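You operate a simulated robot arm through the tools that you are given. There is no shell and no other tool.

Carry out the task below with a simulated two-armed robot. There is one attempt and no reset: what you move stays moved.

JOB
Add 20 caps to the small turquoise bin and stand it on PACKED.
Fine: the bin waits in the feeder tray with 10 caps: tray in, set the cap dial, push the pad once, tray out; bin to PACKED, then tray in; leave the other bins.

The check looks at the end state, three seconds after you hand in, the way a careful person would. Anything else that was tipped, shoved, dropped, spilled or broken makes it a failure. Lids that push on must go on centred and level and be pressed home; caps that screw on are set level and turned clockwise until they are tight.

ROBOT AND FRAMES
Two 7-joint arms with two-finger grippers on one trunk that stands fixed in place. Base frame: the origin is at the foot of the trunk, x ahead of it, y to its left, z up; the work surface is at about z = 706. Lengths are in mm, angles in degrees, forces in N, time in s.
The left shoulder is at [53, 216, 1374], the right one opposite. With the tool pointing down near the work surface each hand reaches from about 100 to 740 mm from the base axis, measured 20 degrees to its own side. Payload 3.43 kg a hand.
Tool frame (each hand has its own): the origin (TCP) lies between the finger pads and is the grasp point; the fingertips stand 20 mm ahead of it; z points along the fingers, y is the line along which they close. The gripper opens to 124 mm; its body begins 93 mm behind the TCP.
Orientation is that of the tool frame in the base frame, as a unit quaternion [w, x, y, z]. With the fingers straight down and closing along the base's y, the tool's x points along the base's -x, its y along +y and its z along -z.

CONTROLS
- The arms move only by the tool apply_moves. It takes "left_motion", "right_motion" or both (then of equal length, played together; a hand with none holds still); each is a list of rows, each a list of 6 numbers: the shift along the tool's x, y, z in mm, then the turn, a rotation vector about the tool's x, y, z in degrees. In form: [[dx, dy, dz, ax, ay, az], ...]. A call has 1 to 20 rows; each row is the pose to reach, as a shift and turn from the pose commanded when the call began, along the tool's axes at that moment. "left_fingers" and "right_fingers" are, for a hand that has rows, the opening, from 0 (shut) to 1 (fully open), set as the call begins (left out, the last holds). Rows are played at 5 a second. More than 50 mm and 8.6 degrees between two rows, or a gripper value outside its range, and nothing of the call is played. Where a pose cannot be reached the arm comes as near as it can. A force on the tool above 40 N (or 10 N above the force at the start of the call, whichever is more), or a blocked arm, ends the call early, and 0.2 s more pass. The fingers move at their own pace (about 72 mm/s each) and stop on an object; they squeeze with about 23 N. The grip force told is the motor's: it shows also when the fingers shut on nothing. Time passes only in rows, and 0.2 s behind the last, so rows that repeat a pose let the fingers close. The reply holds the time, the measured pose of the TCP, the force on the tool along the base axes, the opening and the grip force, in the units named above and with some noise, with the torque about the TCP (base axes, N m) and any sound that the robot's microphone picked up, and new pictures: "pictures" is both (left out), scene, wrist or none (wrist: the cameras of the hands that moved).
- Cameras (640 x 400 px; columns grow to the right, rows downward): "scene" is now at [146.7, -51.8, 1538]; the picture's right is [-0.61, -0.79, 0.00], its down [-0.52, 0.40, -0.75] and it looks along [0.60, -0.46, -0.66] (base axes); focal length 311 px, centre (320, 200). "left" rides on the left gripper at [82, -14, -140] in its tool frame; the picture's right is [0.17, 0.99, 0.00], its down [-0.83, 0.14, -0.54] and it looks along [-0.53, 0.09, 0.84] (tool axes); focal length 243 px, centre (320, 200). "right" rides on the right gripper at [82, 14, -140] in its tool frame; the picture's right is [-0.17, 0.99, 0.00], its down [-0.83, -0.14, -0.54] and it looks along [-0.53, -0.09, 0.84] (tool axes); focal length 243 px, centre (320, 200). There is no depth. A picture from a camera that has moved, and an enlarged one, comes with that camera's place and axes in the base frame and with its lens.
- slide_trunk(by): moves the trunk up (or, below 0, down) by that many mm; the arms and the scene camera ride with it, the base frame stays. It gives what a move gives, with no picture.
- head_to(pan, tilt): turns the head with the scene camera to pan (to the left, within 80 degrees either way) and tilt (down, from -29 to 69), counted from straight ahead of the robot (the tilt from the chest, where the trunk bows). It gives what a move gives, and a new picture of the scene camera.
- zoom(camera, box): a new picture of the part [left, top, right, bottom] of that camera's present view, enlarged. No time passes.
- close_job(): hands the job in; it is judged then, once.

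Places have to be worked out from the pictures, the camera data and where the tool is seen. Open the grippers and draw the arms clear of the work before you hand the job in, unless the task says otherwise.

The tools are called after "Request:" as a command line: name --argument value ..., lists and objects as JSON in quotes. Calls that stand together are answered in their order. apply_moves: Moves the arms, as the interface text tells. Its arguments: {"type":"object","properties":{"left_motion":{"type":"array","items":{"type":"array","items":{"type":"number"}}},"left_fingers":{"type":"number"},"right_motion":{"type":"array","items":{"type":"array","items":{"type":"number"}}},"right_fingers":{"type":"number"},"pictures":{"type":"string","enum":["both","scene","wrist","none"]}},"required":[]} The other tools are called the same way: slide_trunk (by) moves the trunk up or down; head_to (pan, tilt) turns the head that bears the scene camera; zoom (camera, box) takes an enlarged picture of a part of a camera's view; close_job () hands the job in.

At the start:

```text
time: 0.0
left_ee_pos: [505.4, -77.3, 1035.0]
left_tcp_rot: [0.001, 0.0, 1.0, 0.0]
left_ft_force: [0.3, 0.8, 0.0]
left_ft_torque: [0.0, -0.03, 0.05]
left_opening: 124.1
left_finger_force: 0.1
right_ee_pos: [449.0, -548.0, 1151.8]
right_tcp_rot: [0.0, -0.001, 1.0, 0.0]
right_ft_force: [1.2, -0.6, -0.4]
right_ft_torque: [0.01, -0.01, 0.0]
right_opening: 124.0
right_finger_force: 0.2
trunk travel left (down, up): [-522.0, 68.0]
head pan, tilt (commanded): [-37.8, 41.0]
```

scene: 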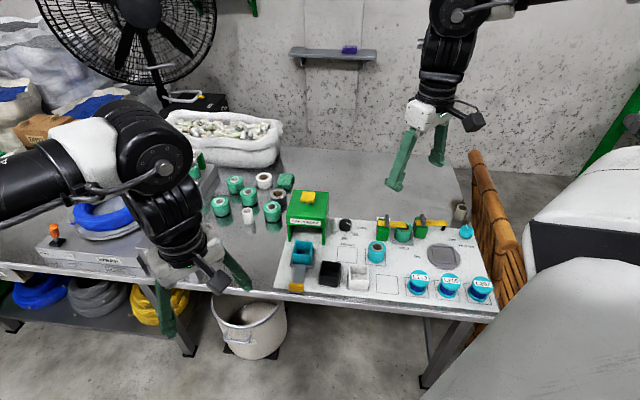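
right: 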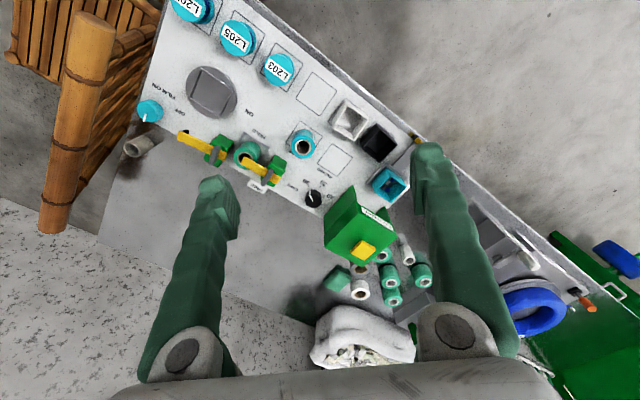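
left: 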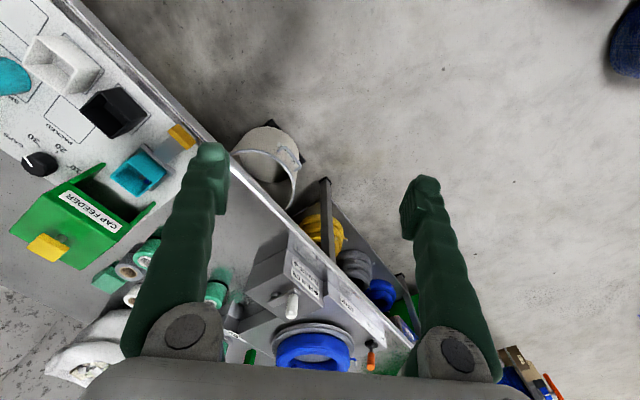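

The scene shows a green CAP FEEDER with a yellow pad, a turquoise bin in a tray, and a dial next to it. I'll zoom into the work area for details first.

Request:
zoom --camera "scene" --box '[270, 170, 400, 300]'

Request:
zoom --camera "right" --box '[260, 80, 440, 280]'

Request:
zoom --camera "left" --box '[0, 20, 240, 270]'

Request:
zoom --camera "scene" --box '[360, 190, 500, 310]'

```text
3.08 times, centred on (335, 235) of scene
camera zoom: at [146.7, -51.8, 1538.0], right [-0.61, -0.79, 0.0], down [-0.52, 0.4, -0.75], along [0.6, -0.46, -0.66], focal length 956 px, centre (274, 92)
```

zoom: 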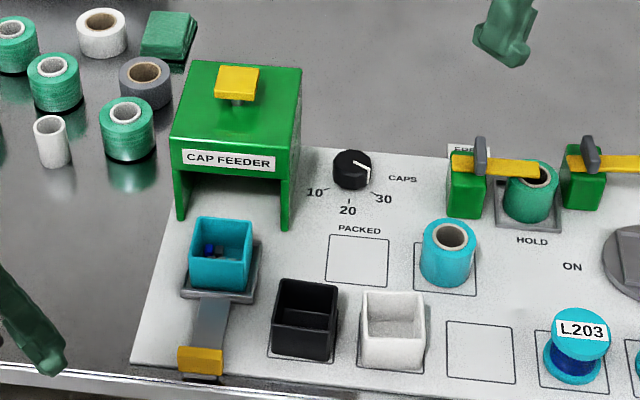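

```text
2.00 times, centred on (350, 180) of right
camera zoom: at [367.2, -532.8, 1290.5], right [0.17, 0.99, 0.0], down [0.83, -0.14, 0.54], along [0.53, -0.09, -0.84], focal length 485 px, centre (260, 240)
```

zoom: 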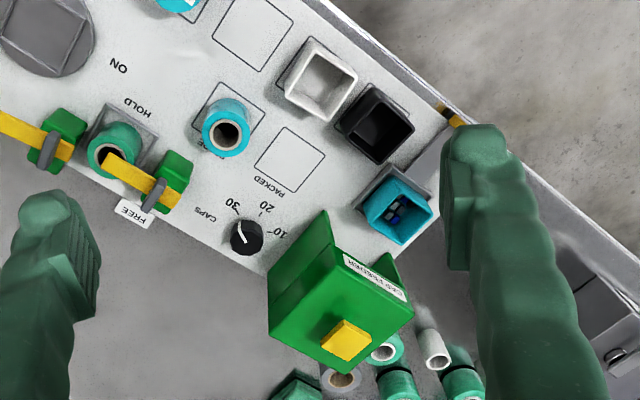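

```text
1.60 times, centred on (120, 145) of left
camera zoom: at [424.8, -90.7, 1175.7], right [-0.17, 0.99, 0.0], down [0.83, 0.14, 0.54], along [0.53, 0.09, -0.84], focal length 388 px, centre (640, 288)
```

zoom: 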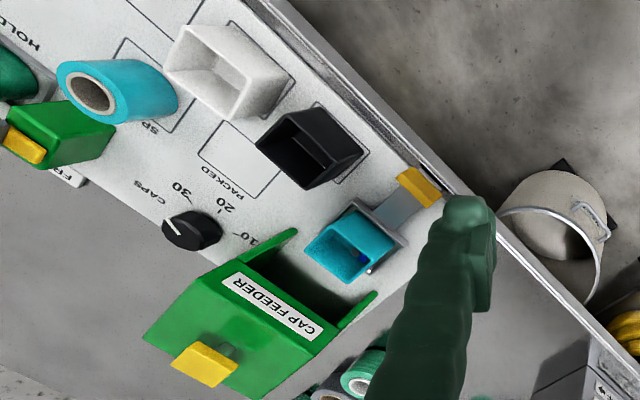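

```text
3.33 times, centred on (430, 250) of scene
camera zoom: at [146.7, -51.8, 1538.0], right [-0.61, -0.79, 0.0], down [-0.52, 0.4, -0.75], along [0.6, -0.46, -0.66], focal length 1036 px, centre (-47, 33)
```

zoom: 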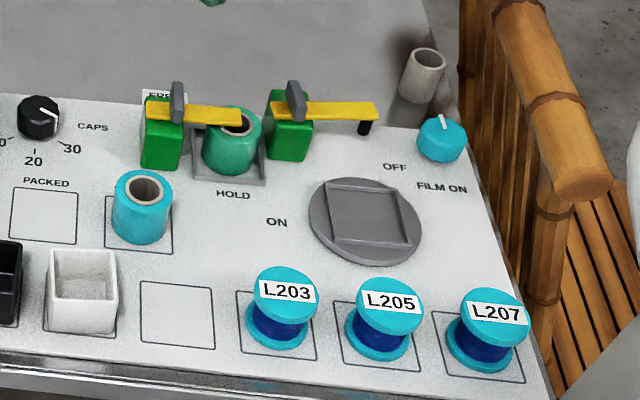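

I judge the work table to be turned about 45° to the right: its edge is about 668 mm from the base, the bin is near (699,-403), the feeder pad near (824,-524), and the dial near (716,-610). I'll pull the left arm out of the way, then lower the trunk to gain reach.

Request:
apply_moves --left_motion '[[19, 37, -12, 0, 0, 0], [38, 74, -25, 0, 0, 0], [57, 111, -37, 0, 0, 0], [76, 148, -50, 0, 0, 0], [95, 185, -62, 0, 0, 0], [114, 222, -75, 0, 0, 0], [133, 259, -87, 0, 0, 0], [152, 296, -100, 0, 0, 0]]' --pictures "scene"

```text
time: 1.8
left_ee_pos: [421.3, 271.2, 1131.1]
left_tcp_rot: [-0.003, 0.005, 1.0, -0.004]
left_ft_force: [0.8, -0.8, -0.5]
left_ft_torque: [-0.03, -0.04, 0.0]
left_opening: 123.9
left_finger_force: 0.0
left hand out of reach, approached as far as the arm can: row 1, 2, 3, 4, 5, 6, 7, 8
right_ee_pos: [447.5, -546.7, 1153.9]
right_tcp_rot: [0.001, 0.0, 1.0, -0.001]
right_ft_force: [-0.3, 1.0, 0.4]
right_ft_torque: [-0.01, 0.0, 0.02]
right_opening: 124.0
right_finger_force: 0.1
trunk travel left (down, up): [-522.0, 68.0]
head pan, tilt (commanded): [-37.8, 41.0]
camera scene: at [144.6, -50.2, 1538.3], right [-0.61, -0.79, 0.0], down [-0.52, 0.4, -0.76], along [0.6, -0.46, -0.66], focal length 311 px, centre (320, 200)
```

scene: 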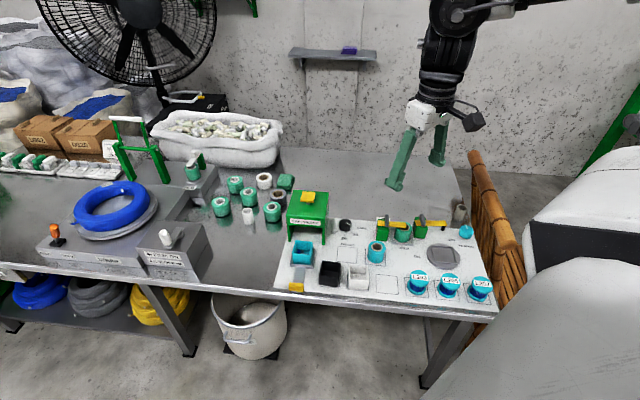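

The left hand is clear now. I'll lower the trunk by 200 mm first and watch the forces.

Request:
slide_trunk --by -200

Request:
head_to --pan -40 --tilt 38

```text
time: 4.0
left_ee_pos: [394.0, 270.0, 841.1]
left_tcp_rot: [-0.133, 0.005, 0.991, -0.003]
left_ft_force: [-0.4, -0.8, -1.1]
left_ft_torque: [0.0, 0.04, 0.0]
left_opening: 124.1
left_finger_force: 0.0
right_ee_pos: [448.1, -548.0, 953.2]
right_tcp_rot: [0.0, 0.0, 1.0, 0.0]
right_ft_force: [0.3, -0.3, -0.1]
right_ft_torque: [0.0, -0.05, 0.02]
right_opening: 124.4
right_finger_force: 0.1
trunk travel left (down, up): [-322.0, 268.0]
head pan, tilt (commanded): [-37.8, 41.0]
```

```text
time: 4.6
left_ee_pos: [393.4, 269.5, 840.8]
left_tcp_rot: [-0.132, 0.004, 0.991, -0.004]
left_ft_force: [-0.1, -0.5, -0.3]
left_ft_torque: [-0.03, 0.01, -0.02]
left_opening: 123.9
left_finger_force: 0.2
right_ee_pos: [449.8, -548.2, 950.4]
right_tcp_rot: [0.0, 0.0, 1.0, 0.0]
right_ft_force: [0.4, -0.8, 0.2]
right_ft_torque: [0.01, -0.01, 0.01]
right_opening: 124.1
right_finger_force: 0.1
trunk travel left (down, up): [-322.0, 268.0]
head pan, tilt (commanded): [-40.0, 38.0]
camera scene: at [217.4, -55.6, 1329.0], right [-0.64, -0.77, 0.0], down [-0.47, 0.4, -0.79], along [0.6, -0.51, -0.62], focal length 311 px, centre (320, 200)
```

scene: 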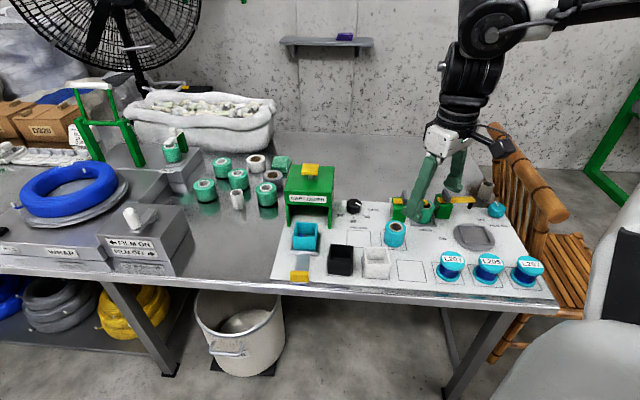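

The trunk leans forward as it lowers, so reach improves. I'll zoom in on the work area from here to measure positions.

Request:
zoom --camera "scene" --box '[270, 150, 400, 290]'

Request:
zoom --camera "scene" --box '[330, 190, 400, 240]'

Request:
zoom --camera "scene" --box '[275, 210, 335, 290]'

Request:
zoom --camera "right" --box '[200, 80, 480, 300]'

```text
2.86 times, centred on (335, 220) of scene
camera zoom: at [217.4, -55.6, 1329.0], right [-0.64, -0.77, 0.0], down [-0.47, 0.4, -0.79], along [0.6, -0.51, -0.62], focal length 888 px, centre (277, 143)
```

zoom: 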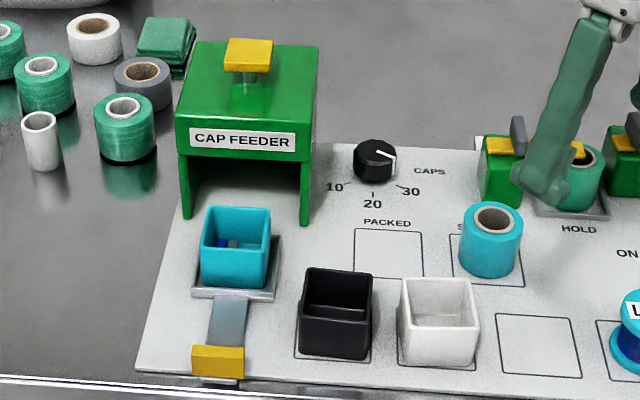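

```text
8.00 times, centred on (365, 215) of scene
camera zoom: at [217.4, -55.6, 1329.0], right [-0.64, -0.77, 0.0], down [-0.47, 0.4, -0.79], along [0.6, -0.51, -0.62], focal length 2486 px, centre (-40, 80)
```

zoom: 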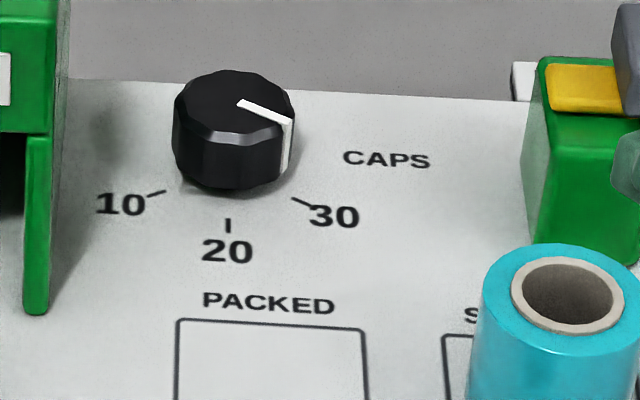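

```text
5.00 times, centred on (305, 250) of scene
camera zoom: at [217.4, -55.6, 1329.0], right [-0.64, -0.77, 0.0], down [-0.47, 0.4, -0.79], along [0.6, -0.51, -0.62], focal length 1554 px, centre (395, -50)
```

zoom: 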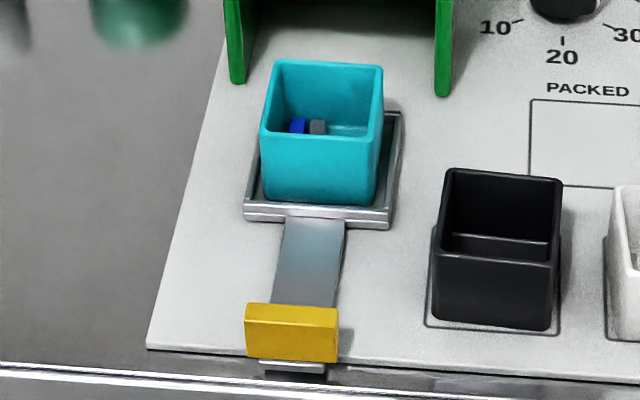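

```text
1.82 times, centred on (340, 190) of right
camera zoom: at [367.2, -532.8, 1090.5], right [0.17, 0.99, 0.0], down [0.83, -0.14, 0.54], along [0.53, -0.09, -0.84], focal length 441 px, centre (284, 218)
```

zoom: 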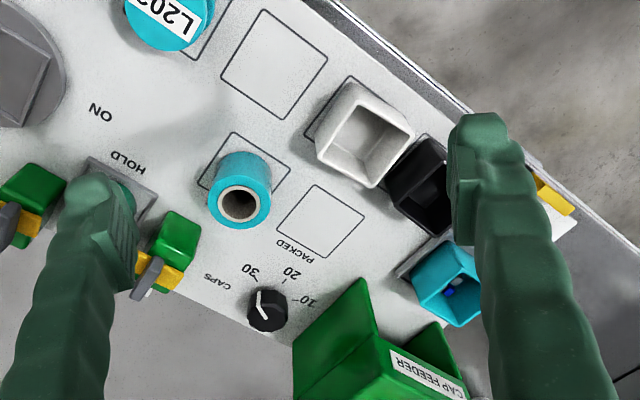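

The knob points at 30 right now (about 55° to the right of 20). The bin centre is near (700,-412), its top at z≈760, and the tab is near (612,-322). I'll turn the right hand by 45.5° to line up with the table and hold it high over the tray for a closer look.

Request:
apply_moves --right_motion '[[-27, 28, 0, 0, 0, 6.5], [-54, 56, 2, 0, 0, 13], [-81, 84, 6, 0, 0, 19.5], [-108, 112, 10, 0, 0, 26], [-135, 140, 15, 0, 0, 32.5], [-163, 168, 20, 0, 0, 39], [-191, 196, 30, 0, 0, 45.5], [-191, 196, 30, 0, 0, 45.5]]' --pictures "both"

```text
time: 6.4
left_ee_pos: [395.2, 268.9, 841.6]
left_tcp_rot: [-0.133, 0.005, 0.991, -0.003]
left_ft_force: [-1.1, -0.9, -0.3]
left_ft_torque: [-0.01, 0.01, 0.0]
left_opening: 123.8
left_finger_force: 0.1
right_ee_pos: [658.6, -394.8, 937.3]
right_tcp_rot: [-0.001, 0.387, 0.922, 0.0]
right_ft_force: [0.0, 1.3, -0.3]
right_ft_torque: [-0.01, -0.03, -0.01]
right_opening: 124.1
right_finger_force: 0.0
right hand out of reach, approached as far as the arm can: row 6, 7, 8
trunk travel left (down, up): [-322.0, 268.0]
head pan, tilt (commanded): [-40.0, 38.0]
camera scene: at [218.1, -56.3, 1328.9], right [-0.64, -0.77, 0.0], down [-0.47, 0.4, -0.79], along [0.6, -0.51, -0.62], focal length 311 px, centre (320, 200)
camera right: at [611.1, -325.2, 1076.5], right [0.82, 0.57, 0.0], down [0.48, -0.69, 0.54], along [0.31, -0.44, -0.84], focal length 243 px, centre (320, 200)
```

scene: 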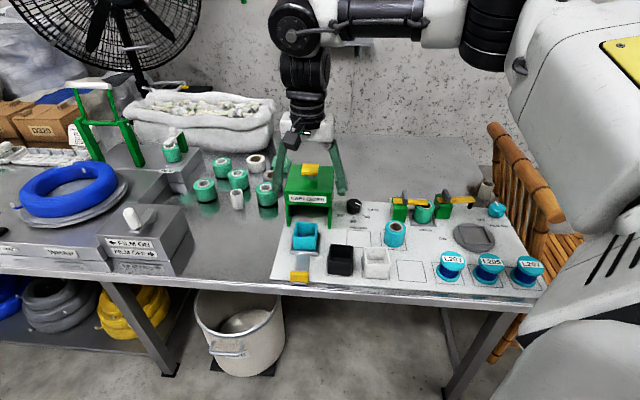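
right: 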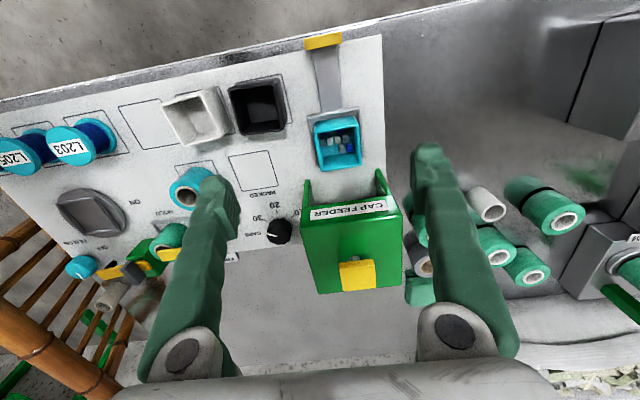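

The hand reached the right heading but stopped somewhat beyond the target position, so joint limits matter here. The view is useful, so I'll zoom in on the feeder, tray and dial from above.

Request:
zoom --camera "right" --box '[220, 20, 400, 140]'

Request:
zoom --camera "right" --box '[220, 140, 420, 300]'

```text
3.33 times, centred on (310, 80) of right
camera zoom: at [611.1, -325.2, 1076.5], right [0.82, 0.57, 0.0], down [0.48, -0.69, 0.54], along [0.31, -0.44, -0.84], focal length 809 px, centre (353, 600)
```

zoom: 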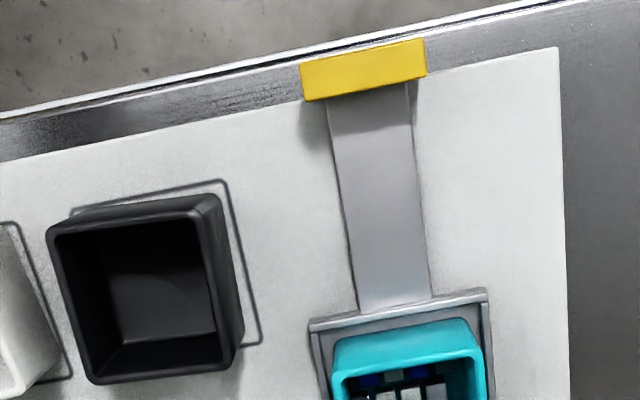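

```text
2.50 times, centred on (320, 220) of right
camera zoom: at [611.1, -325.2, 1076.5], right [0.82, 0.57, 0.0], down [0.48, -0.69, 0.54], along [0.31, -0.44, -0.84], focal length 606 px, centre (320, 150)
```

zoom: 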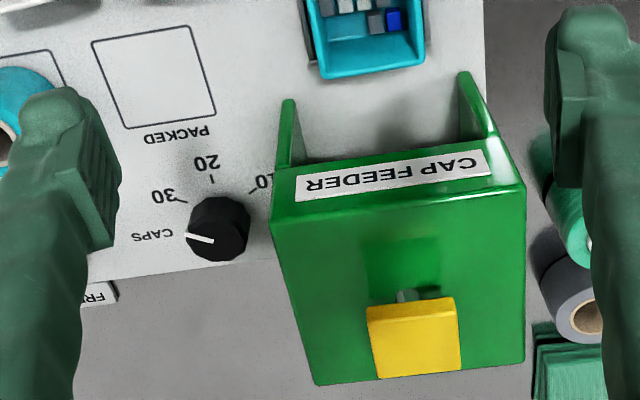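

All estimates agree: the table heading is −45°, the tab top is near (611,-320), the dial near (715,-607), the pad near (807,-515,850), and PACKED near (622,-537). Next I'll test whether tilting the fingers forward (−y tool turn) lets the right hand reach closer to the tab.

Request:
apply_moves --right_motion '[[0, 0, 0, 0, -7, 0], [0, 0, 0, 0, -14, 0], [0, 0, 0, 0, -21, 0], [0, 0, 0, 0, -21, 0]]' --pictures "scene"

```text
time: 7.4
left_ee_pos: [391.4, 269.4, 841.5]
left_tcp_rot: [-0.131, 0.004, 0.991, -0.004]
left_ft_force: [0.1, 0.3, 0.5]
left_ft_torque: [0.01, -0.05, 0.0]
left_opening: 123.9
left_finger_force: 0.0
right_ee_pos: [720.6, -449.0, 936.6]
right_tcp_rot: [0.169, 0.379, 0.907, -0.068]
right_ft_force: [-0.2, 0.3, -1.0]
right_ft_torque: [0.04, -0.06, 0.04]
right_opening: 123.9
right_finger_force: 0.1
right hand out of reach, approached as far as the arm can: row 1, 2, 3, 4
trunk travel left (down, up): [-322.0, 268.0]
head pan, tilt (commanded): [-40.0, 38.0]
camera scene: at [215.5, -56.7, 1329.3], right [-0.64, -0.77, 0.0], down [-0.47, 0.4, -0.79], along [0.6, -0.51, -0.62], focal length 311 px, centre (320, 200)
```

scene: 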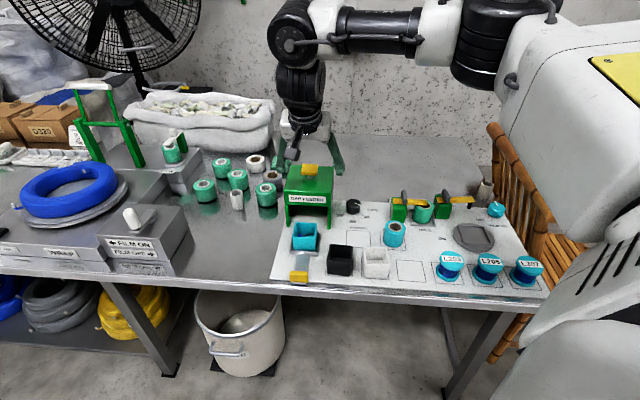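

Tilting moved the TCP further out, so the wrist cannot come nearer at this height with the shoulder this low. I'll raise the trunk back by 120 mm so the forearm slopes down, then try going lower toward the tab.

Request:
slide_trunk --by 120

Request:
apply_moves --right_motion '[[0, 0, 10, 0, 0, 0], [0, 0, 20, 0, 0, 0]]' --pictures "none"

```text
time: 8.9
left_ee_pos: [393.0, 269.4, 961.1]
left_tcp_rot: [-0.134, 0.005, 0.991, -0.004]
left_ft_force: [0.9, 0.5, -0.1]
left_ft_torque: [-0.02, -0.01, 0.04]
left_opening: 124.0
left_finger_force: 0.2
right_ee_pos: [725.0, -448.3, 1052.5]
right_tcp_rot: [0.167, 0.381, 0.907, -0.071]
right_ft_force: [-0.5, 0.3, -0.6]
right_ft_torque: [0.01, -0.03, 0.02]
right_opening: 124.2
right_finger_force: 0.1
trunk travel left (down, up): [-442.0, 148.0]
head pan, tilt (commanded): [-40.0, 38.0]
```

```text
time: 9.5
left_ee_pos: [394.0, 270.2, 960.7]
left_tcp_rot: [-0.134, 0.005, 0.991, -0.004]
left_ft_force: [-0.1, -0.7, 0.1]
left_ft_torque: [0.02, 0.01, -0.01]
left_opening: 124.1
left_finger_force: 0.1
right_ee_pos: [730.2, -454.4, 1033.8]
right_tcp_rot: [0.169, 0.38, 0.907, -0.069]
right_ft_force: [0.6, -0.6, 0.2]
right_ft_torque: [0.01, 0.0, -0.03]
right_opening: 124.1
right_finger_force: 0.0
trunk travel left (down, up): [-442.0, 148.0]
head pan, tilt (commanded): [-40.0, 38.0]
```

The trunk rides well and the pose was re-based. I'll now move the hand back and down to just above the tab, aiming at (611,-320,880) with the 21° tilt.

Request:
apply_moves --right_motion '[[37, 1.5, 13, 0, 0, 0], [74, 3, 26, 0, 0, 0], [111, 4.5, 40, 0, 0, 0], [148, 6, 53, 0, 0, 0], [185, 7.5, 66, 0, 0, 0], [222, 9, 80, 0, 0, 0], [222, 9, 80, 0, 0, 0]]' --pictures "both"

```text
time: 11.1
left_ee_pos: [393.4, 269.2, 962.0]
left_tcp_rot: [-0.132, 0.004, 0.991, -0.003]
left_ft_force: [-0.2, 0.2, 0.5]
left_ft_torque: [-0.01, -0.01, -0.02]
left_opening: 124.1
left_finger_force: 0.1
right_ee_pos: [714.2, -392.9, 911.4]
right_tcp_rot: [0.167, 0.38, 0.907, -0.07]
right_ft_force: [0.7, -0.5, -0.2]
right_ft_torque: [-0.06, -0.02, -0.01]
right_opening: 124.1
right_finger_force: 0.1
right hand out of reach, approached as far as the arm can: row 2, 3, 4, 5, 6, 7
trunk travel left (down, up): [-442.0, 148.0]
head pan, tilt (commanded): [-40.0, 38.0]
camera scene: at [186.5, -55.6, 1449.6], right [-0.64, -0.77, 0.0], down [-0.47, 0.4, -0.79], along [0.6, -0.51, -0.62], focal length 311 px, centre (320, 200)
camera right: at [635.1, -290.6, 1012.2], right [0.81, 0.58, 0.06], down [0.31, -0.51, 0.8], along [0.5, -0.63, -0.6], focal length 243 px, centre (320, 200)
```

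scene: 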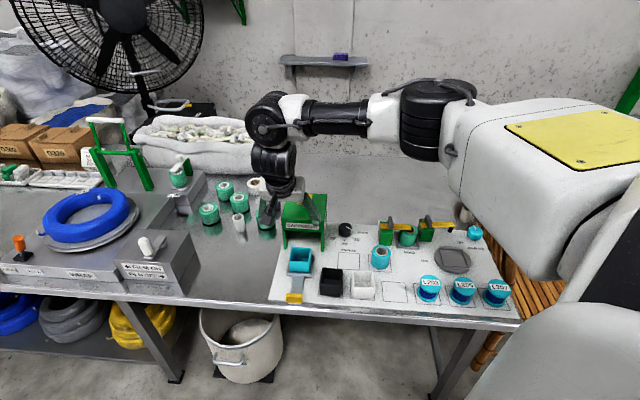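
right: 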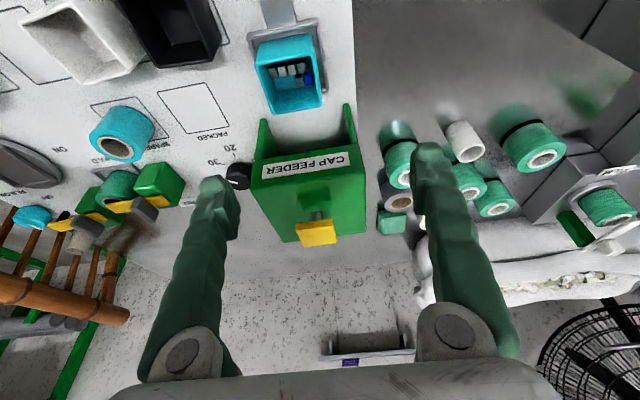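

The yaw of −45° seems to be unnatural for the right arm, whose forearm points left-forward. I'll untilt and turn the right hand back to a neutral yaw while moving up, then test other headings.

Request:
apply_moves --right_motion '[[0, 0, -30, 0, 7, 0], [0, 0, -60, 0, 14, 0], [0, 0, -90, 0, 21, 0], [0, 0, -90, 0, 21, 0]]' --pictures "none"

```text
time: 12.1
left_ee_pos: [393.6, 270.1, 960.5]
left_tcp_rot: [-0.133, 0.004, 0.991, -0.003]
left_ft_force: [0.5, -0.4, -0.8]
left_ft_torque: [0.0, 0.01, 0.0]
left_opening: 123.9
left_finger_force: 0.0
right_ee_pos: [673.7, -375.2, 994.4]
right_tcp_rot: [0.0, 0.386, 0.922, 0.003]
right_ft_force: [0.9, 0.1, 0.4]
right_ft_torque: [0.01, 0.0, -0.03]
right_opening: 124.1
right_finger_force: 0.1
right hand out of reach, approached as far as the arm can: row 2, 3, 4
trunk travel left (down, up): [-442.0, 148.0]
head pan, tilt (commanded): [-40.0, 38.0]
```

Now I'll turn back to yaw 0 while moving to about (600,-400,1000), a pose near the one it started with.

Request:
apply_moves --right_motion '[[5, -11, 0, 0, 0, -7.5], [11, -23, 0, 0, 0, -15], [17, -35, 0, 0, 0, -22.5], [22, -46, 0, 0, 0, -30], [28, -58, 0, 0, 0, -37.5], [34, -70, 0, 0, 0, -45.5], [34, -70, 0, 0, 0, -45.5]]' --pictures "none"

```text
time: 13.7
left_ee_pos: [395.0, 269.8, 960.3]
left_tcp_rot: [-0.133, 0.004, 0.991, -0.004]
left_ft_force: [-0.4, 0.3, -1.2]
left_ft_torque: [0.01, 0.03, -0.01]
left_opening: 123.9
left_finger_force: 0.0
right_ee_pos: [603.8, -399.5, 991.9]
right_tcp_rot: [0.0, -0.001, 1.0, 0.0]
right_ft_force: [0.5, 0.1, -1.1]
right_ft_torque: [0.0, 0.02, -0.01]
right_opening: 124.2
right_finger_force: 0.0
trunk travel left (down, up): [-442.0, 148.0]
head pan, tilt (commanded): [-40.0, 38.0]
```

Yaw 0 was reached exactly. Now I'll test moving above the tab at (611,-320,880) and then turning to yaw +45° (fingers closing along the tray's travel).

Request:
apply_moves --right_motion '[[-2, 20, 28, 0, 0, 0], [-4, 40, 56, 0, 0, 0], [-6, 60, 84, 0, 0, 0], [-7, 80, 112, 0, 0, 0], [-7, 80, 112, 0, 0, -7.5], [-7, 80, 112, 0, 0, -15], [-7, 80, 112, 0, 0, -22.5], [-7, 80, 112, 0, 0, -30], [-7, 80, 112, 0, 0, -37.5], [-7, 80, 112, 0, 0, -45], [-7, 80, 112, 0, 0, -45]]' --pictures "both"

```text
time: 16.1
left_ee_pos: [394.2, 269.6, 961.3]
left_tcp_rot: [-0.131, 0.005, 0.991, -0.004]
left_ft_force: [0.3, 0.9, -1.3]
left_ft_torque: [-0.04, -0.01, 0.01]
left_opening: 124.0
left_finger_force: 0.1
right_ee_pos: [610.2, -318.8, 880.8]
right_tcp_rot: [0.0, -0.383, 0.924, 0.0]
right_ft_force: [0.5, -0.5, -0.2]
right_ft_torque: [-0.04, -0.02, -0.03]
right_opening: 123.9
right_finger_force: 0.1
trunk travel left (down, up): [-442.0, 148.0]
head pan, tilt (commanded): [-40.0, 38.0]
camera scene: at [186.9, -55.6, 1449.5], right [-0.64, -0.77, 0.0], down [-0.47, 0.4, -0.79], along [0.6, -0.51, -0.62], focal length 311 px, centre (320, 200)
camera right: at [541.9, -366.1, 1018.7], right [-0.58, 0.81, 0.0], down [0.68, 0.49, 0.54], along [0.44, 0.31, -0.84], focal length 243 px, centre (320, 200)
```

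scene: 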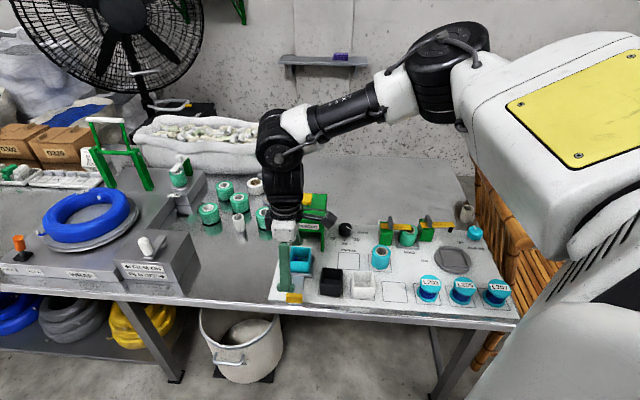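
right: 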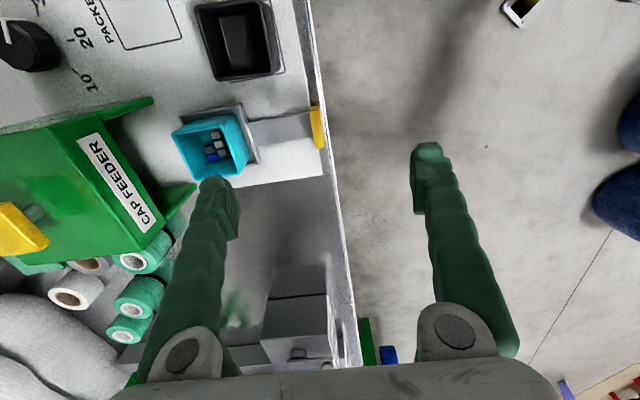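

Yaw +45° works exactly. I'll zoom in on the tab, strap and tray from this view to measure heights.

Request:
zoom --camera "right" --box '[160, 80, 340, 200]'

Request:
zoom --camera "scene" --box '[265, 220, 345, 310]'

```text
3.33 times, centred on (250, 140) of right
camera zoom: at [541.9, -366.1, 1018.7], right [-0.58, 0.81, 0.0], down [0.68, 0.49, 0.54], along [0.44, 0.31, -0.84], focal length 809 px, centre (553, 400)
```

zoom: 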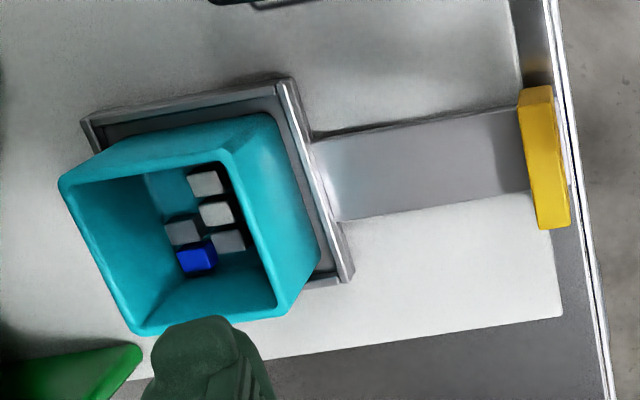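

```text
4.44 times, centred on (305, 265) of scene
camera zoom: at [186.9, -55.6, 1449.5], right [-0.64, -0.77, 0.0], down [-0.47, 0.4, -0.79], along [0.6, -0.51, -0.62], focal length 1381 px, centre (387, -89)
```

zoom: 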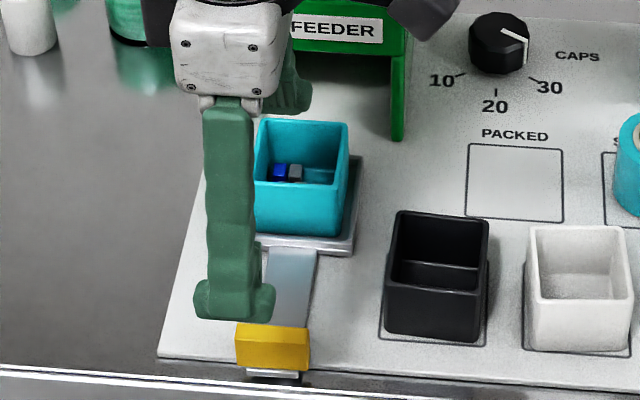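

The tab spans about N=652–664 along the tray direction and z≈714–740, and the yaw +45° pose straddles it nicely. I'll narrow the fingers to about 50 mm, lean the hand back 12°, and come down to just above the tab to check alignment.

Request:
apply_moves --right_motion '[[0, 1, 35, 4, 0, 0], [0, 2, 70, 8, 0, 0], [0, 3, 105, 12, 0, 0], [0, 3, 105, 12, 0, 0]]' --right_fingers 0.4 --pictures "both"

Request:
zoom --camera "scene" --box '[265, 220, 345, 310]'

Request:
zoom --camera "right" --box '[160, 40, 480, 240]'

```text
time: 17.1
left_ee_pos: [395.1, 269.3, 960.0]
left_tcp_rot: [-0.133, 0.004, 0.991, -0.004]
left_ft_force: [-0.1, 0.7, 0.4]
left_ft_torque: [0.01, 0.01, -0.01]
left_opening: 123.9
left_finger_force: 0.1
right_ee_pos: [598.9, -331.0, 784.3]
right_tcp_rot: [0.042, -0.38, 0.919, -0.096]
right_ft_force: [-0.1, -0.4, 0.5]
right_ft_torque: [-0.01, 0.03, -0.04]
right_opening: 49.5
right_finger_force: 0.1
right hand out of reach, approached as far as the arm can: row 3, 4
trunk travel left (down, up): [-442.0, 148.0]
head pan, tilt (commanded): [-40.0, 38.0]
camera scene: at [187.2, -55.5, 1449.5], right [-0.64, -0.77, 0.0], down [-0.47, 0.4, -0.79], along [0.6, -0.51, -0.62], focal length 311 px, centre (320, 200)
camera right: at [510.7, -357.5, 917.6], right [-0.56, 0.8, -0.2], down [0.6, 0.57, 0.56], along [0.56, 0.19, -0.8], focal length 243 px, centre (320, 200)
```

scene: 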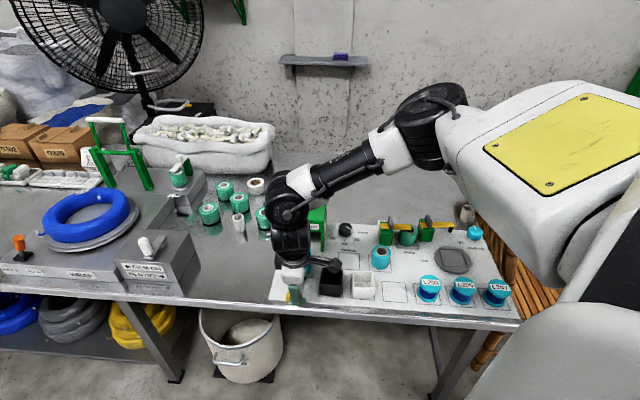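
right: 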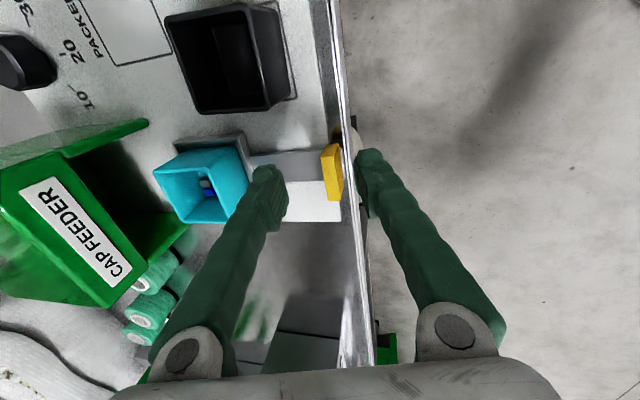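

```text
4.44 times, centred on (305, 265) of scene
camera zoom: at [187.2, -55.5, 1449.5], right [-0.64, -0.77, 0.0], down [-0.47, 0.4, -0.79], along [0.6, -0.51, -0.62], focal length 1381 px, centre (387, -89)
```

zoom: 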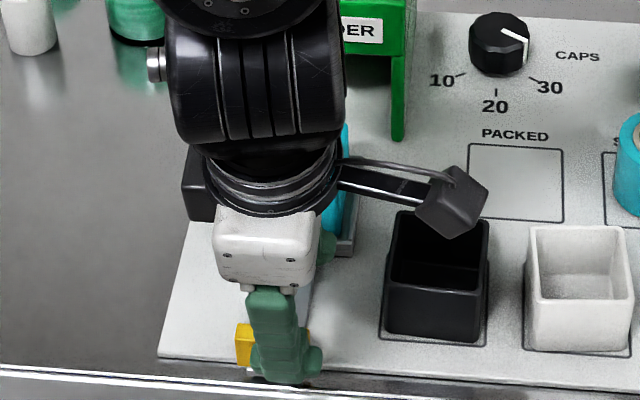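

```text
2.00 times, centred on (320, 140) of right
camera zoom: at [510.7, -357.5, 917.6], right [-0.56, 0.8, -0.2], down [0.6, 0.57, 0.56], along [0.56, 0.19, -0.8], focal length 485 px, centre (320, 320)
```

zoom: 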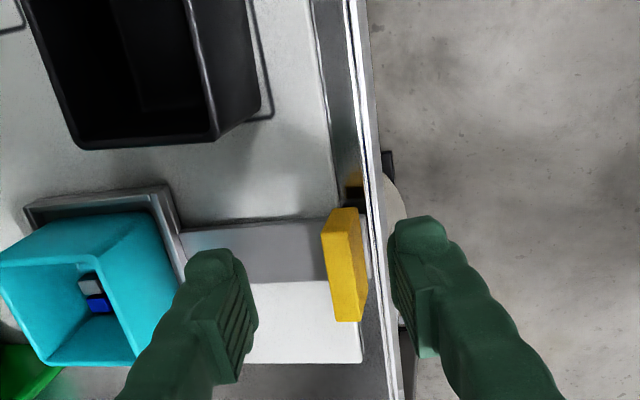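

The hand stopped about 17 mm too far right, so I'll lean the wrist to the right (fingers pointing left), which should suit this arm. I'll test this at the current height, still above the tab.

Request:
apply_moves --right_motion '[[-6, 1, -5, 0, -7, 0], [-12, 2, -5, 0, -14, 0], [-17, 3.4, -5, 0, -20, 0], [-17, 3.4, -5, 0, -20, 0]]' --pictures "both"

Request:
zoom --camera "right" --box '[160, 40, 480, 240]'

```text
time: 18.1
left_ee_pos: [393.2, 268.7, 961.5]
left_tcp_rot: [-0.133, 0.005, 0.991, -0.003]
left_ft_force: [0.0, -0.6, 0.1]
left_ft_torque: [-0.02, 0.01, 0.02]
left_opening: 124.1
left_finger_force: 0.1
right_ee_pos: [608.8, -315.4, 788.7]
right_tcp_rot: [0.198, -0.392, 0.898, -0.029]
right_ft_force: [0.1, -0.9, 0.4]
right_ft_torque: [0.0, 0.0, 0.01]
right_opening: 49.6
right_finger_force: 0.0
trunk travel left (down, up): [-442.0, 148.0]
head pan, tilt (commanded): [-40.0, 38.0]
camera scene: at [187.1, -55.3, 1449.5], right [-0.64, -0.77, 0.0], down [-0.47, 0.4, -0.79], along [0.6, -0.51, -0.62], focal length 311 px, centre (320, 200)
camera right: at [494.6, -377.4, 886.0], right [-0.58, 0.8, -0.15], down [0.4, 0.44, 0.8], along [0.71, 0.41, -0.58], focal length 243 px, centre (320, 200)
```

scene: 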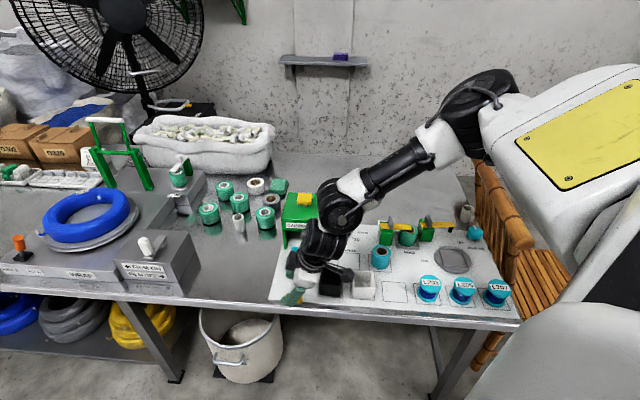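
right: 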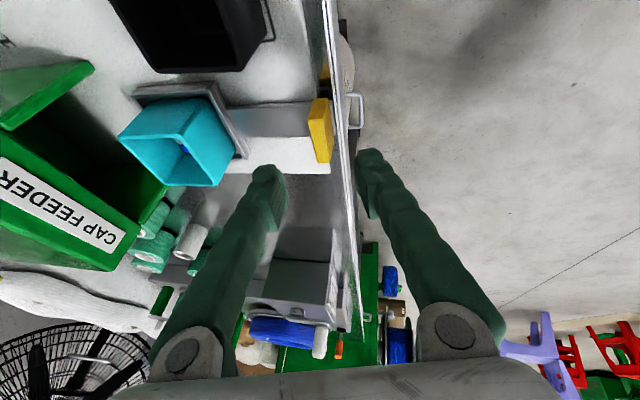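

```text
2.00 times, centred on (320, 140) of right
camera zoom: at [494.6, -377.4, 886.0], right [-0.58, 0.8, -0.15], down [0.4, 0.44, 0.8], along [0.71, 0.41, -0.58], focal length 485 px, centre (320, 320)
```

zoom: 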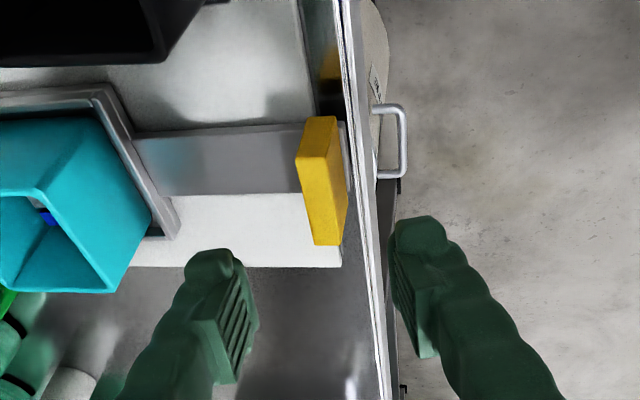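

The pose is reached: TCP at N≈653.5, E≈−207, with the tab between the fingers. I'll lower straight down to TCP z≈743 with the fingers still open at 50 mm.

Request:
apply_moves --right_motion '[[5, 2.5, 14.2, 0, 0, 0], [10, 5, 28.5, 0, 0, 0], [15.4, 7.6, 42.7, 0, 0, 0], [15.4, 7.6, 42.7, 0, 0, 0]]' --pictures "both"

Request:
zoom --camera "right" --box '[160, 40, 480, 240]'

Request:
zoom --camera "scene" --box '[265, 220, 345, 310]'

```text
time: 19.1
left_ee_pos: [393.9, 270.9, 961.7]
left_tcp_rot: [-0.132, 0.004, 0.991, -0.004]
left_ft_force: [-0.5, -1.0, 0.3]
left_ft_torque: [0.02, 0.0, -0.01]
left_opening: 124.1
left_finger_force: 0.1
right_ee_pos: [609.2, -315.0, 743.2]
right_tcp_rot: [0.199, -0.392, 0.898, -0.029]
right_ft_force: [0.9, -0.6, 0.0]
right_ft_torque: [-0.02, 0.01, -0.03]
right_opening: 49.7
right_finger_force: 0.0
trunk travel left (down, up): [-442.0, 148.0]
head pan, tilt (commanded): [-40.0, 38.0]
camera scene: at [186.8, -55.5, 1449.6], right [-0.64, -0.77, 0.0], down [-0.47, 0.4, -0.79], along [0.6, -0.51, -0.62], focal length 311 px, centre (320, 200)
camera right: at [495.7, -378.5, 839.7], right [-0.58, 0.8, -0.15], down [0.4, 0.44, 0.8], along [0.71, 0.41, -0.58], focal length 243 px, centre (320, 200)
```

scene: 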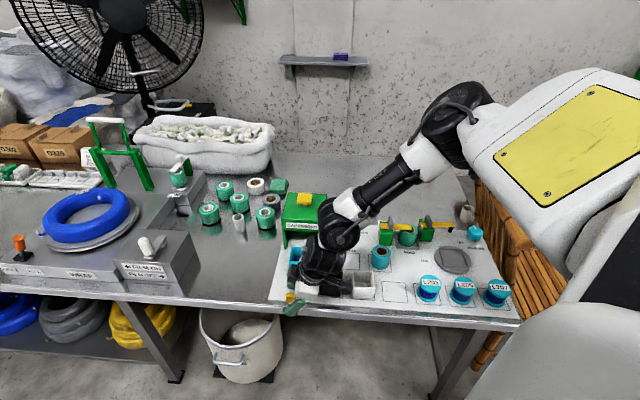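
right: 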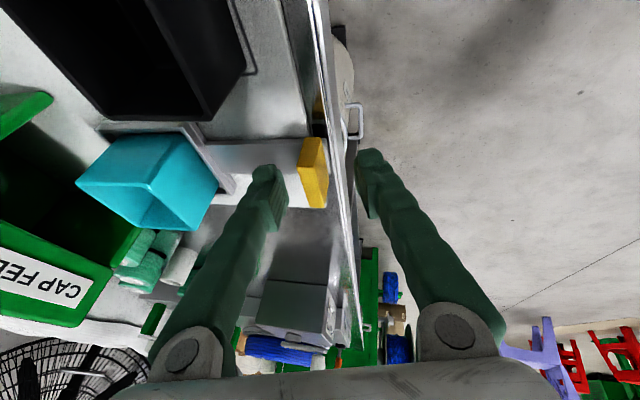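

```text
2.00 times, centred on (320, 140) of right
camera zoom: at [495.7, -378.5, 839.7], right [-0.58, 0.8, -0.15], down [0.4, 0.44, 0.8], along [0.71, 0.41, -0.58], focal length 485 px, centre (320, 320)
```

zoom: 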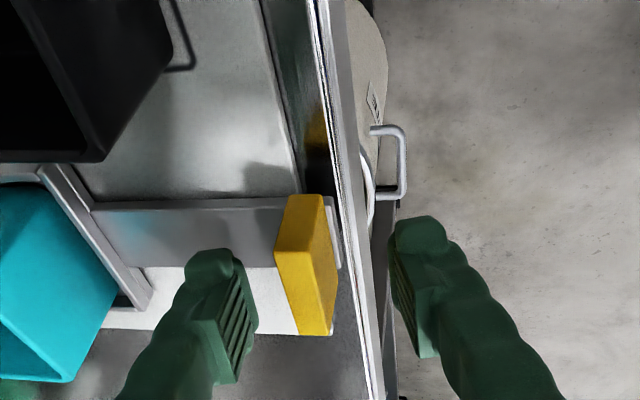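

```text
4.44 times, centred on (305, 265) of scene
camera zoom: at [186.8, -55.5, 1449.6], right [-0.64, -0.77, 0.0], down [-0.47, 0.4, -0.79], along [0.6, -0.51, -0.62], focal length 1381 px, centre (387, -89)
```

zoom: 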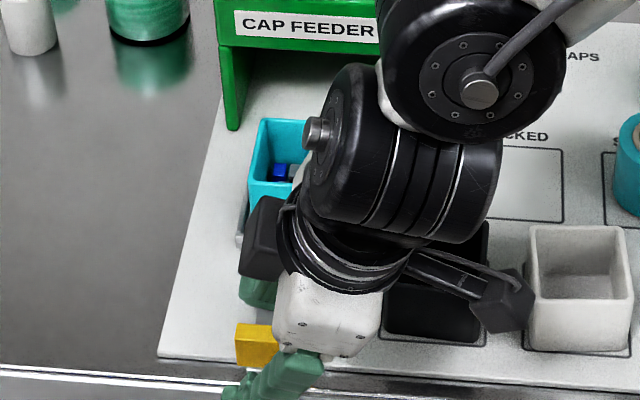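

The fingers straddle the tab; its centre is only a few millimetres ahead of the TCP line. I'll narrow the fingers to about 18 mm so they loosely hold the tab.

Request:
apply_moves --right_motion '[[0, -2, 0, 0, 0, 0], [0, -2, 0, 0, 0, 0], [0, -2, 0, 0, 0, 0]]' --right_fingers 0.145 --pictures "wrist"

Request:
zoom --camera "right" --box '[220, 80, 420, 240]'

```text
time: 19.9
left_ee_pos: [393.2, 269.3, 960.2]
left_tcp_rot: [-0.132, 0.006, 0.991, -0.004]
left_ft_force: [-0.3, 0.7, 0.0]
left_ft_torque: [-0.02, 0.01, 0.02]
left_opening: 123.9
left_finger_force: 0.1
right_ee_pos: [610.6, -318.8, 742.5]
right_tcp_rot: [0.2, -0.39, 0.898, -0.029]
right_ft_force: [-0.2, -0.3, 0.2]
right_ft_torque: [0.0, 0.01, 0.03]
right_opening: 18.0
right_finger_force: 0.2
trunk travel left (down, up): [-442.0, 148.0]
head pan, tilt (commanded): [-40.0, 38.0]
camera right: at [497.0, -380.3, 839.9], right [-0.58, 0.8, -0.15], down [0.4, 0.44, 0.8], along [0.71, 0.41, -0.58], focal length 243 px, centre (320, 200)
```

right: 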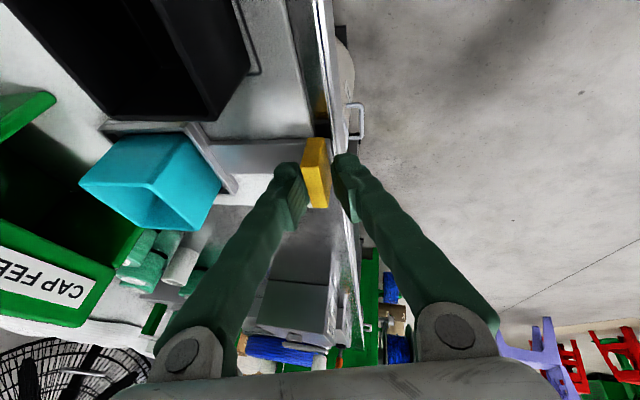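

```text
2.50 times, centred on (320, 160) of right
camera zoom: at [497.0, -380.3, 839.9], right [-0.58, 0.8, -0.15], down [0.4, 0.44, 0.8], along [0.71, 0.41, -0.58], focal length 606 px, centre (320, 300)
```

zoom: 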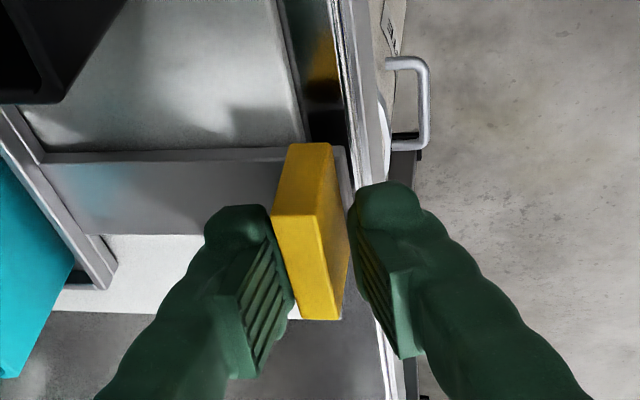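

The tab sits between the fingertips with light clearance. I'll push the tray in by 40 mm along the tray direction and watch the forces.

Request:
apply_moves --right_motion '[[0.4, -4.9, 1, 0, 0, 0], [0.9, -11.7, 2.3, 0, 0, 0], [1.4, -19.6, 3.9, 0, 0, 0], [2.0, -27.4, 5.4, 0, 0, 0], [2.9, -39.2, 7.8, 0, 0, 0], [2.9, -39.2, 7.8, 0, 0, 0]]' --pictures "both"

```text
time: 21.3
left_ee_pos: [394.7, 269.8, 960.5]
left_tcp_rot: [-0.132, 0.005, 0.991, -0.004]
left_ft_force: [-0.6, 0.8, -0.9]
left_ft_torque: [-0.02, -0.04, 0.02]
left_opening: 124.0
left_finger_force: 0.1
right_ee_pos: [639.9, -347.0, 743.0]
right_tcp_rot: [0.2, -0.39, 0.898, -0.029]
right_ft_force: [0.0, -0.2, -0.5]
right_ft_torque: [0.01, 0.01, -0.01]
right_opening: 18.0
right_finger_force: 0.1
trunk travel left (down, up): [-442.0, 148.0]
head pan, tilt (commanded): [-40.0, 38.0]
camera scene: at [186.8, -55.5, 1449.5], right [-0.64, -0.77, 0.0], down [-0.47, 0.4, -0.79], along [0.6, -0.51, -0.62], focal length 311 px, centre (320, 200)
camera right: at [525.9, -409.0, 840.0], right [-0.58, 0.8, -0.15], down [0.4, 0.44, 0.8], along [0.71, 0.41, -0.58], focal length 243 px, centre (320, 200)
```

scene: 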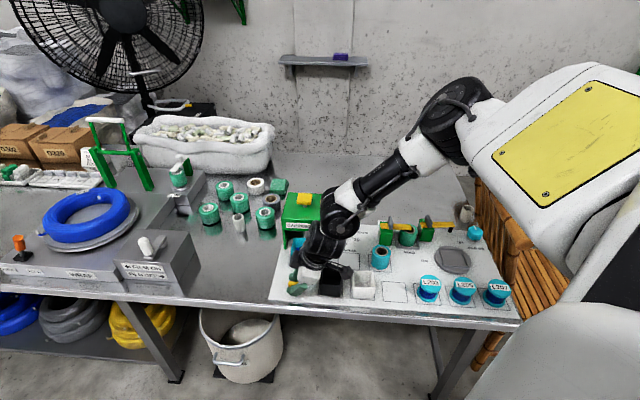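
right: 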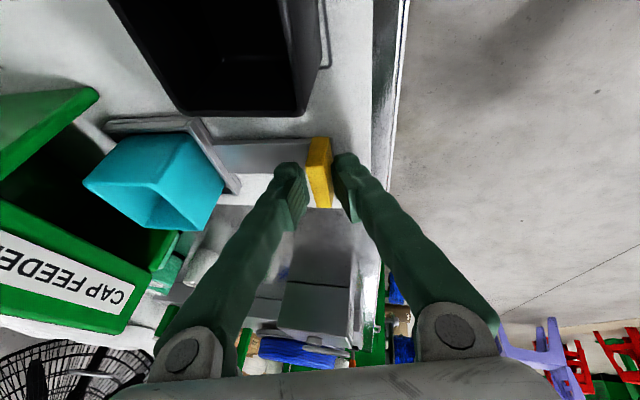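

The tray follows with no measurable force. I'll continue another 60 mm.

Request:
apply_moves --right_motion '[[0.6, -7.8, 1.6, 0, 0, 0], [1.2, -17.6, 3.5, 0, 0, 0], [2.1, -29.4, 5.8, 0, 0, 0], [2.9, -41.1, 8.2, 0, 0, 0], [3.7, -51.9, 10.3, 0, 0, 0], [4.3, -58.7, 11.7, 0, 0, 0], [4.3, -58.7, 11.7, 0, 0, 0]]' --pictures "both"

Request:
zoom --camera "scene" --box '[265, 180, 365, 310]'

```text
time: 22.9
left_ee_pos: [393.1, 270.8, 960.7]
left_tcp_rot: [-0.133, 0.004, 0.991, -0.004]
left_ft_force: [-0.3, -1.3, -0.9]
left_ft_torque: [0.02, 0.01, -0.04]
left_opening: 123.8
left_finger_force: 0.0
right_ee_pos: [681.4, -390.7, 743.5]
right_tcp_rot: [0.199, -0.392, 0.898, -0.029]
right_ft_force: [-0.4, -0.3, 0.8]
right_ft_torque: [-0.02, 0.03, 0.0]
right_opening: 18.1
right_finger_force: 0.1
trunk travel left (down, up): [-442.0, 148.0]
head pan, tilt (commanded): [-40.0, 38.0]
camera scene: at [186.9, -55.6, 1449.5], right [-0.64, -0.77, 0.0], down [-0.47, 0.4, -0.79], along [0.6, -0.51, -0.62], focal length 311 px, centre (320, 200)
camera right: at [568.2, -452.0, 840.6], right [-0.58, 0.8, -0.15], down [0.4, 0.44, 0.8], along [0.71, 0.41, -0.58], focal length 243 px, centre (320, 200)
```

scene: 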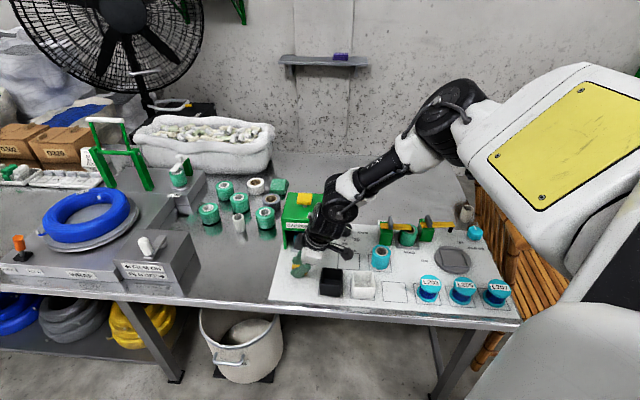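
right: 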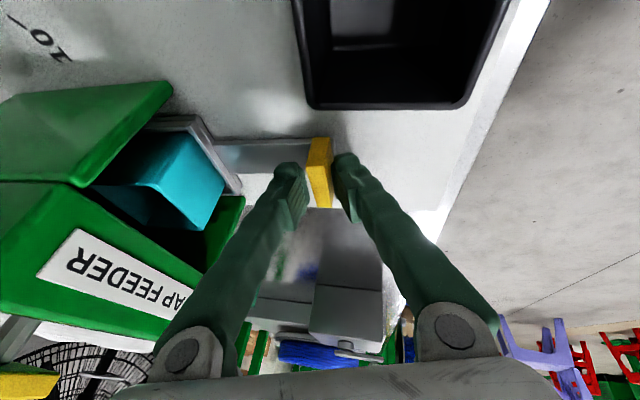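

```text
3.08 times, centred on (315, 245) of scene
camera zoom: at [186.9, -55.6, 1449.5], right [-0.64, -0.77, 0.0], down [-0.47, 0.4, -0.79], along [0.6, -0.51, -0.62], focal length 956 px, centre (335, 62)
```

zoom: 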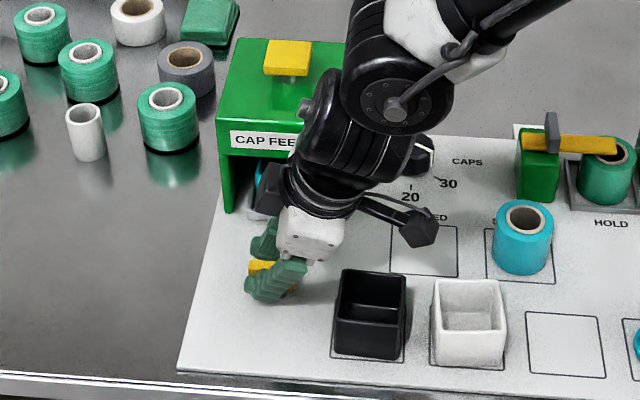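

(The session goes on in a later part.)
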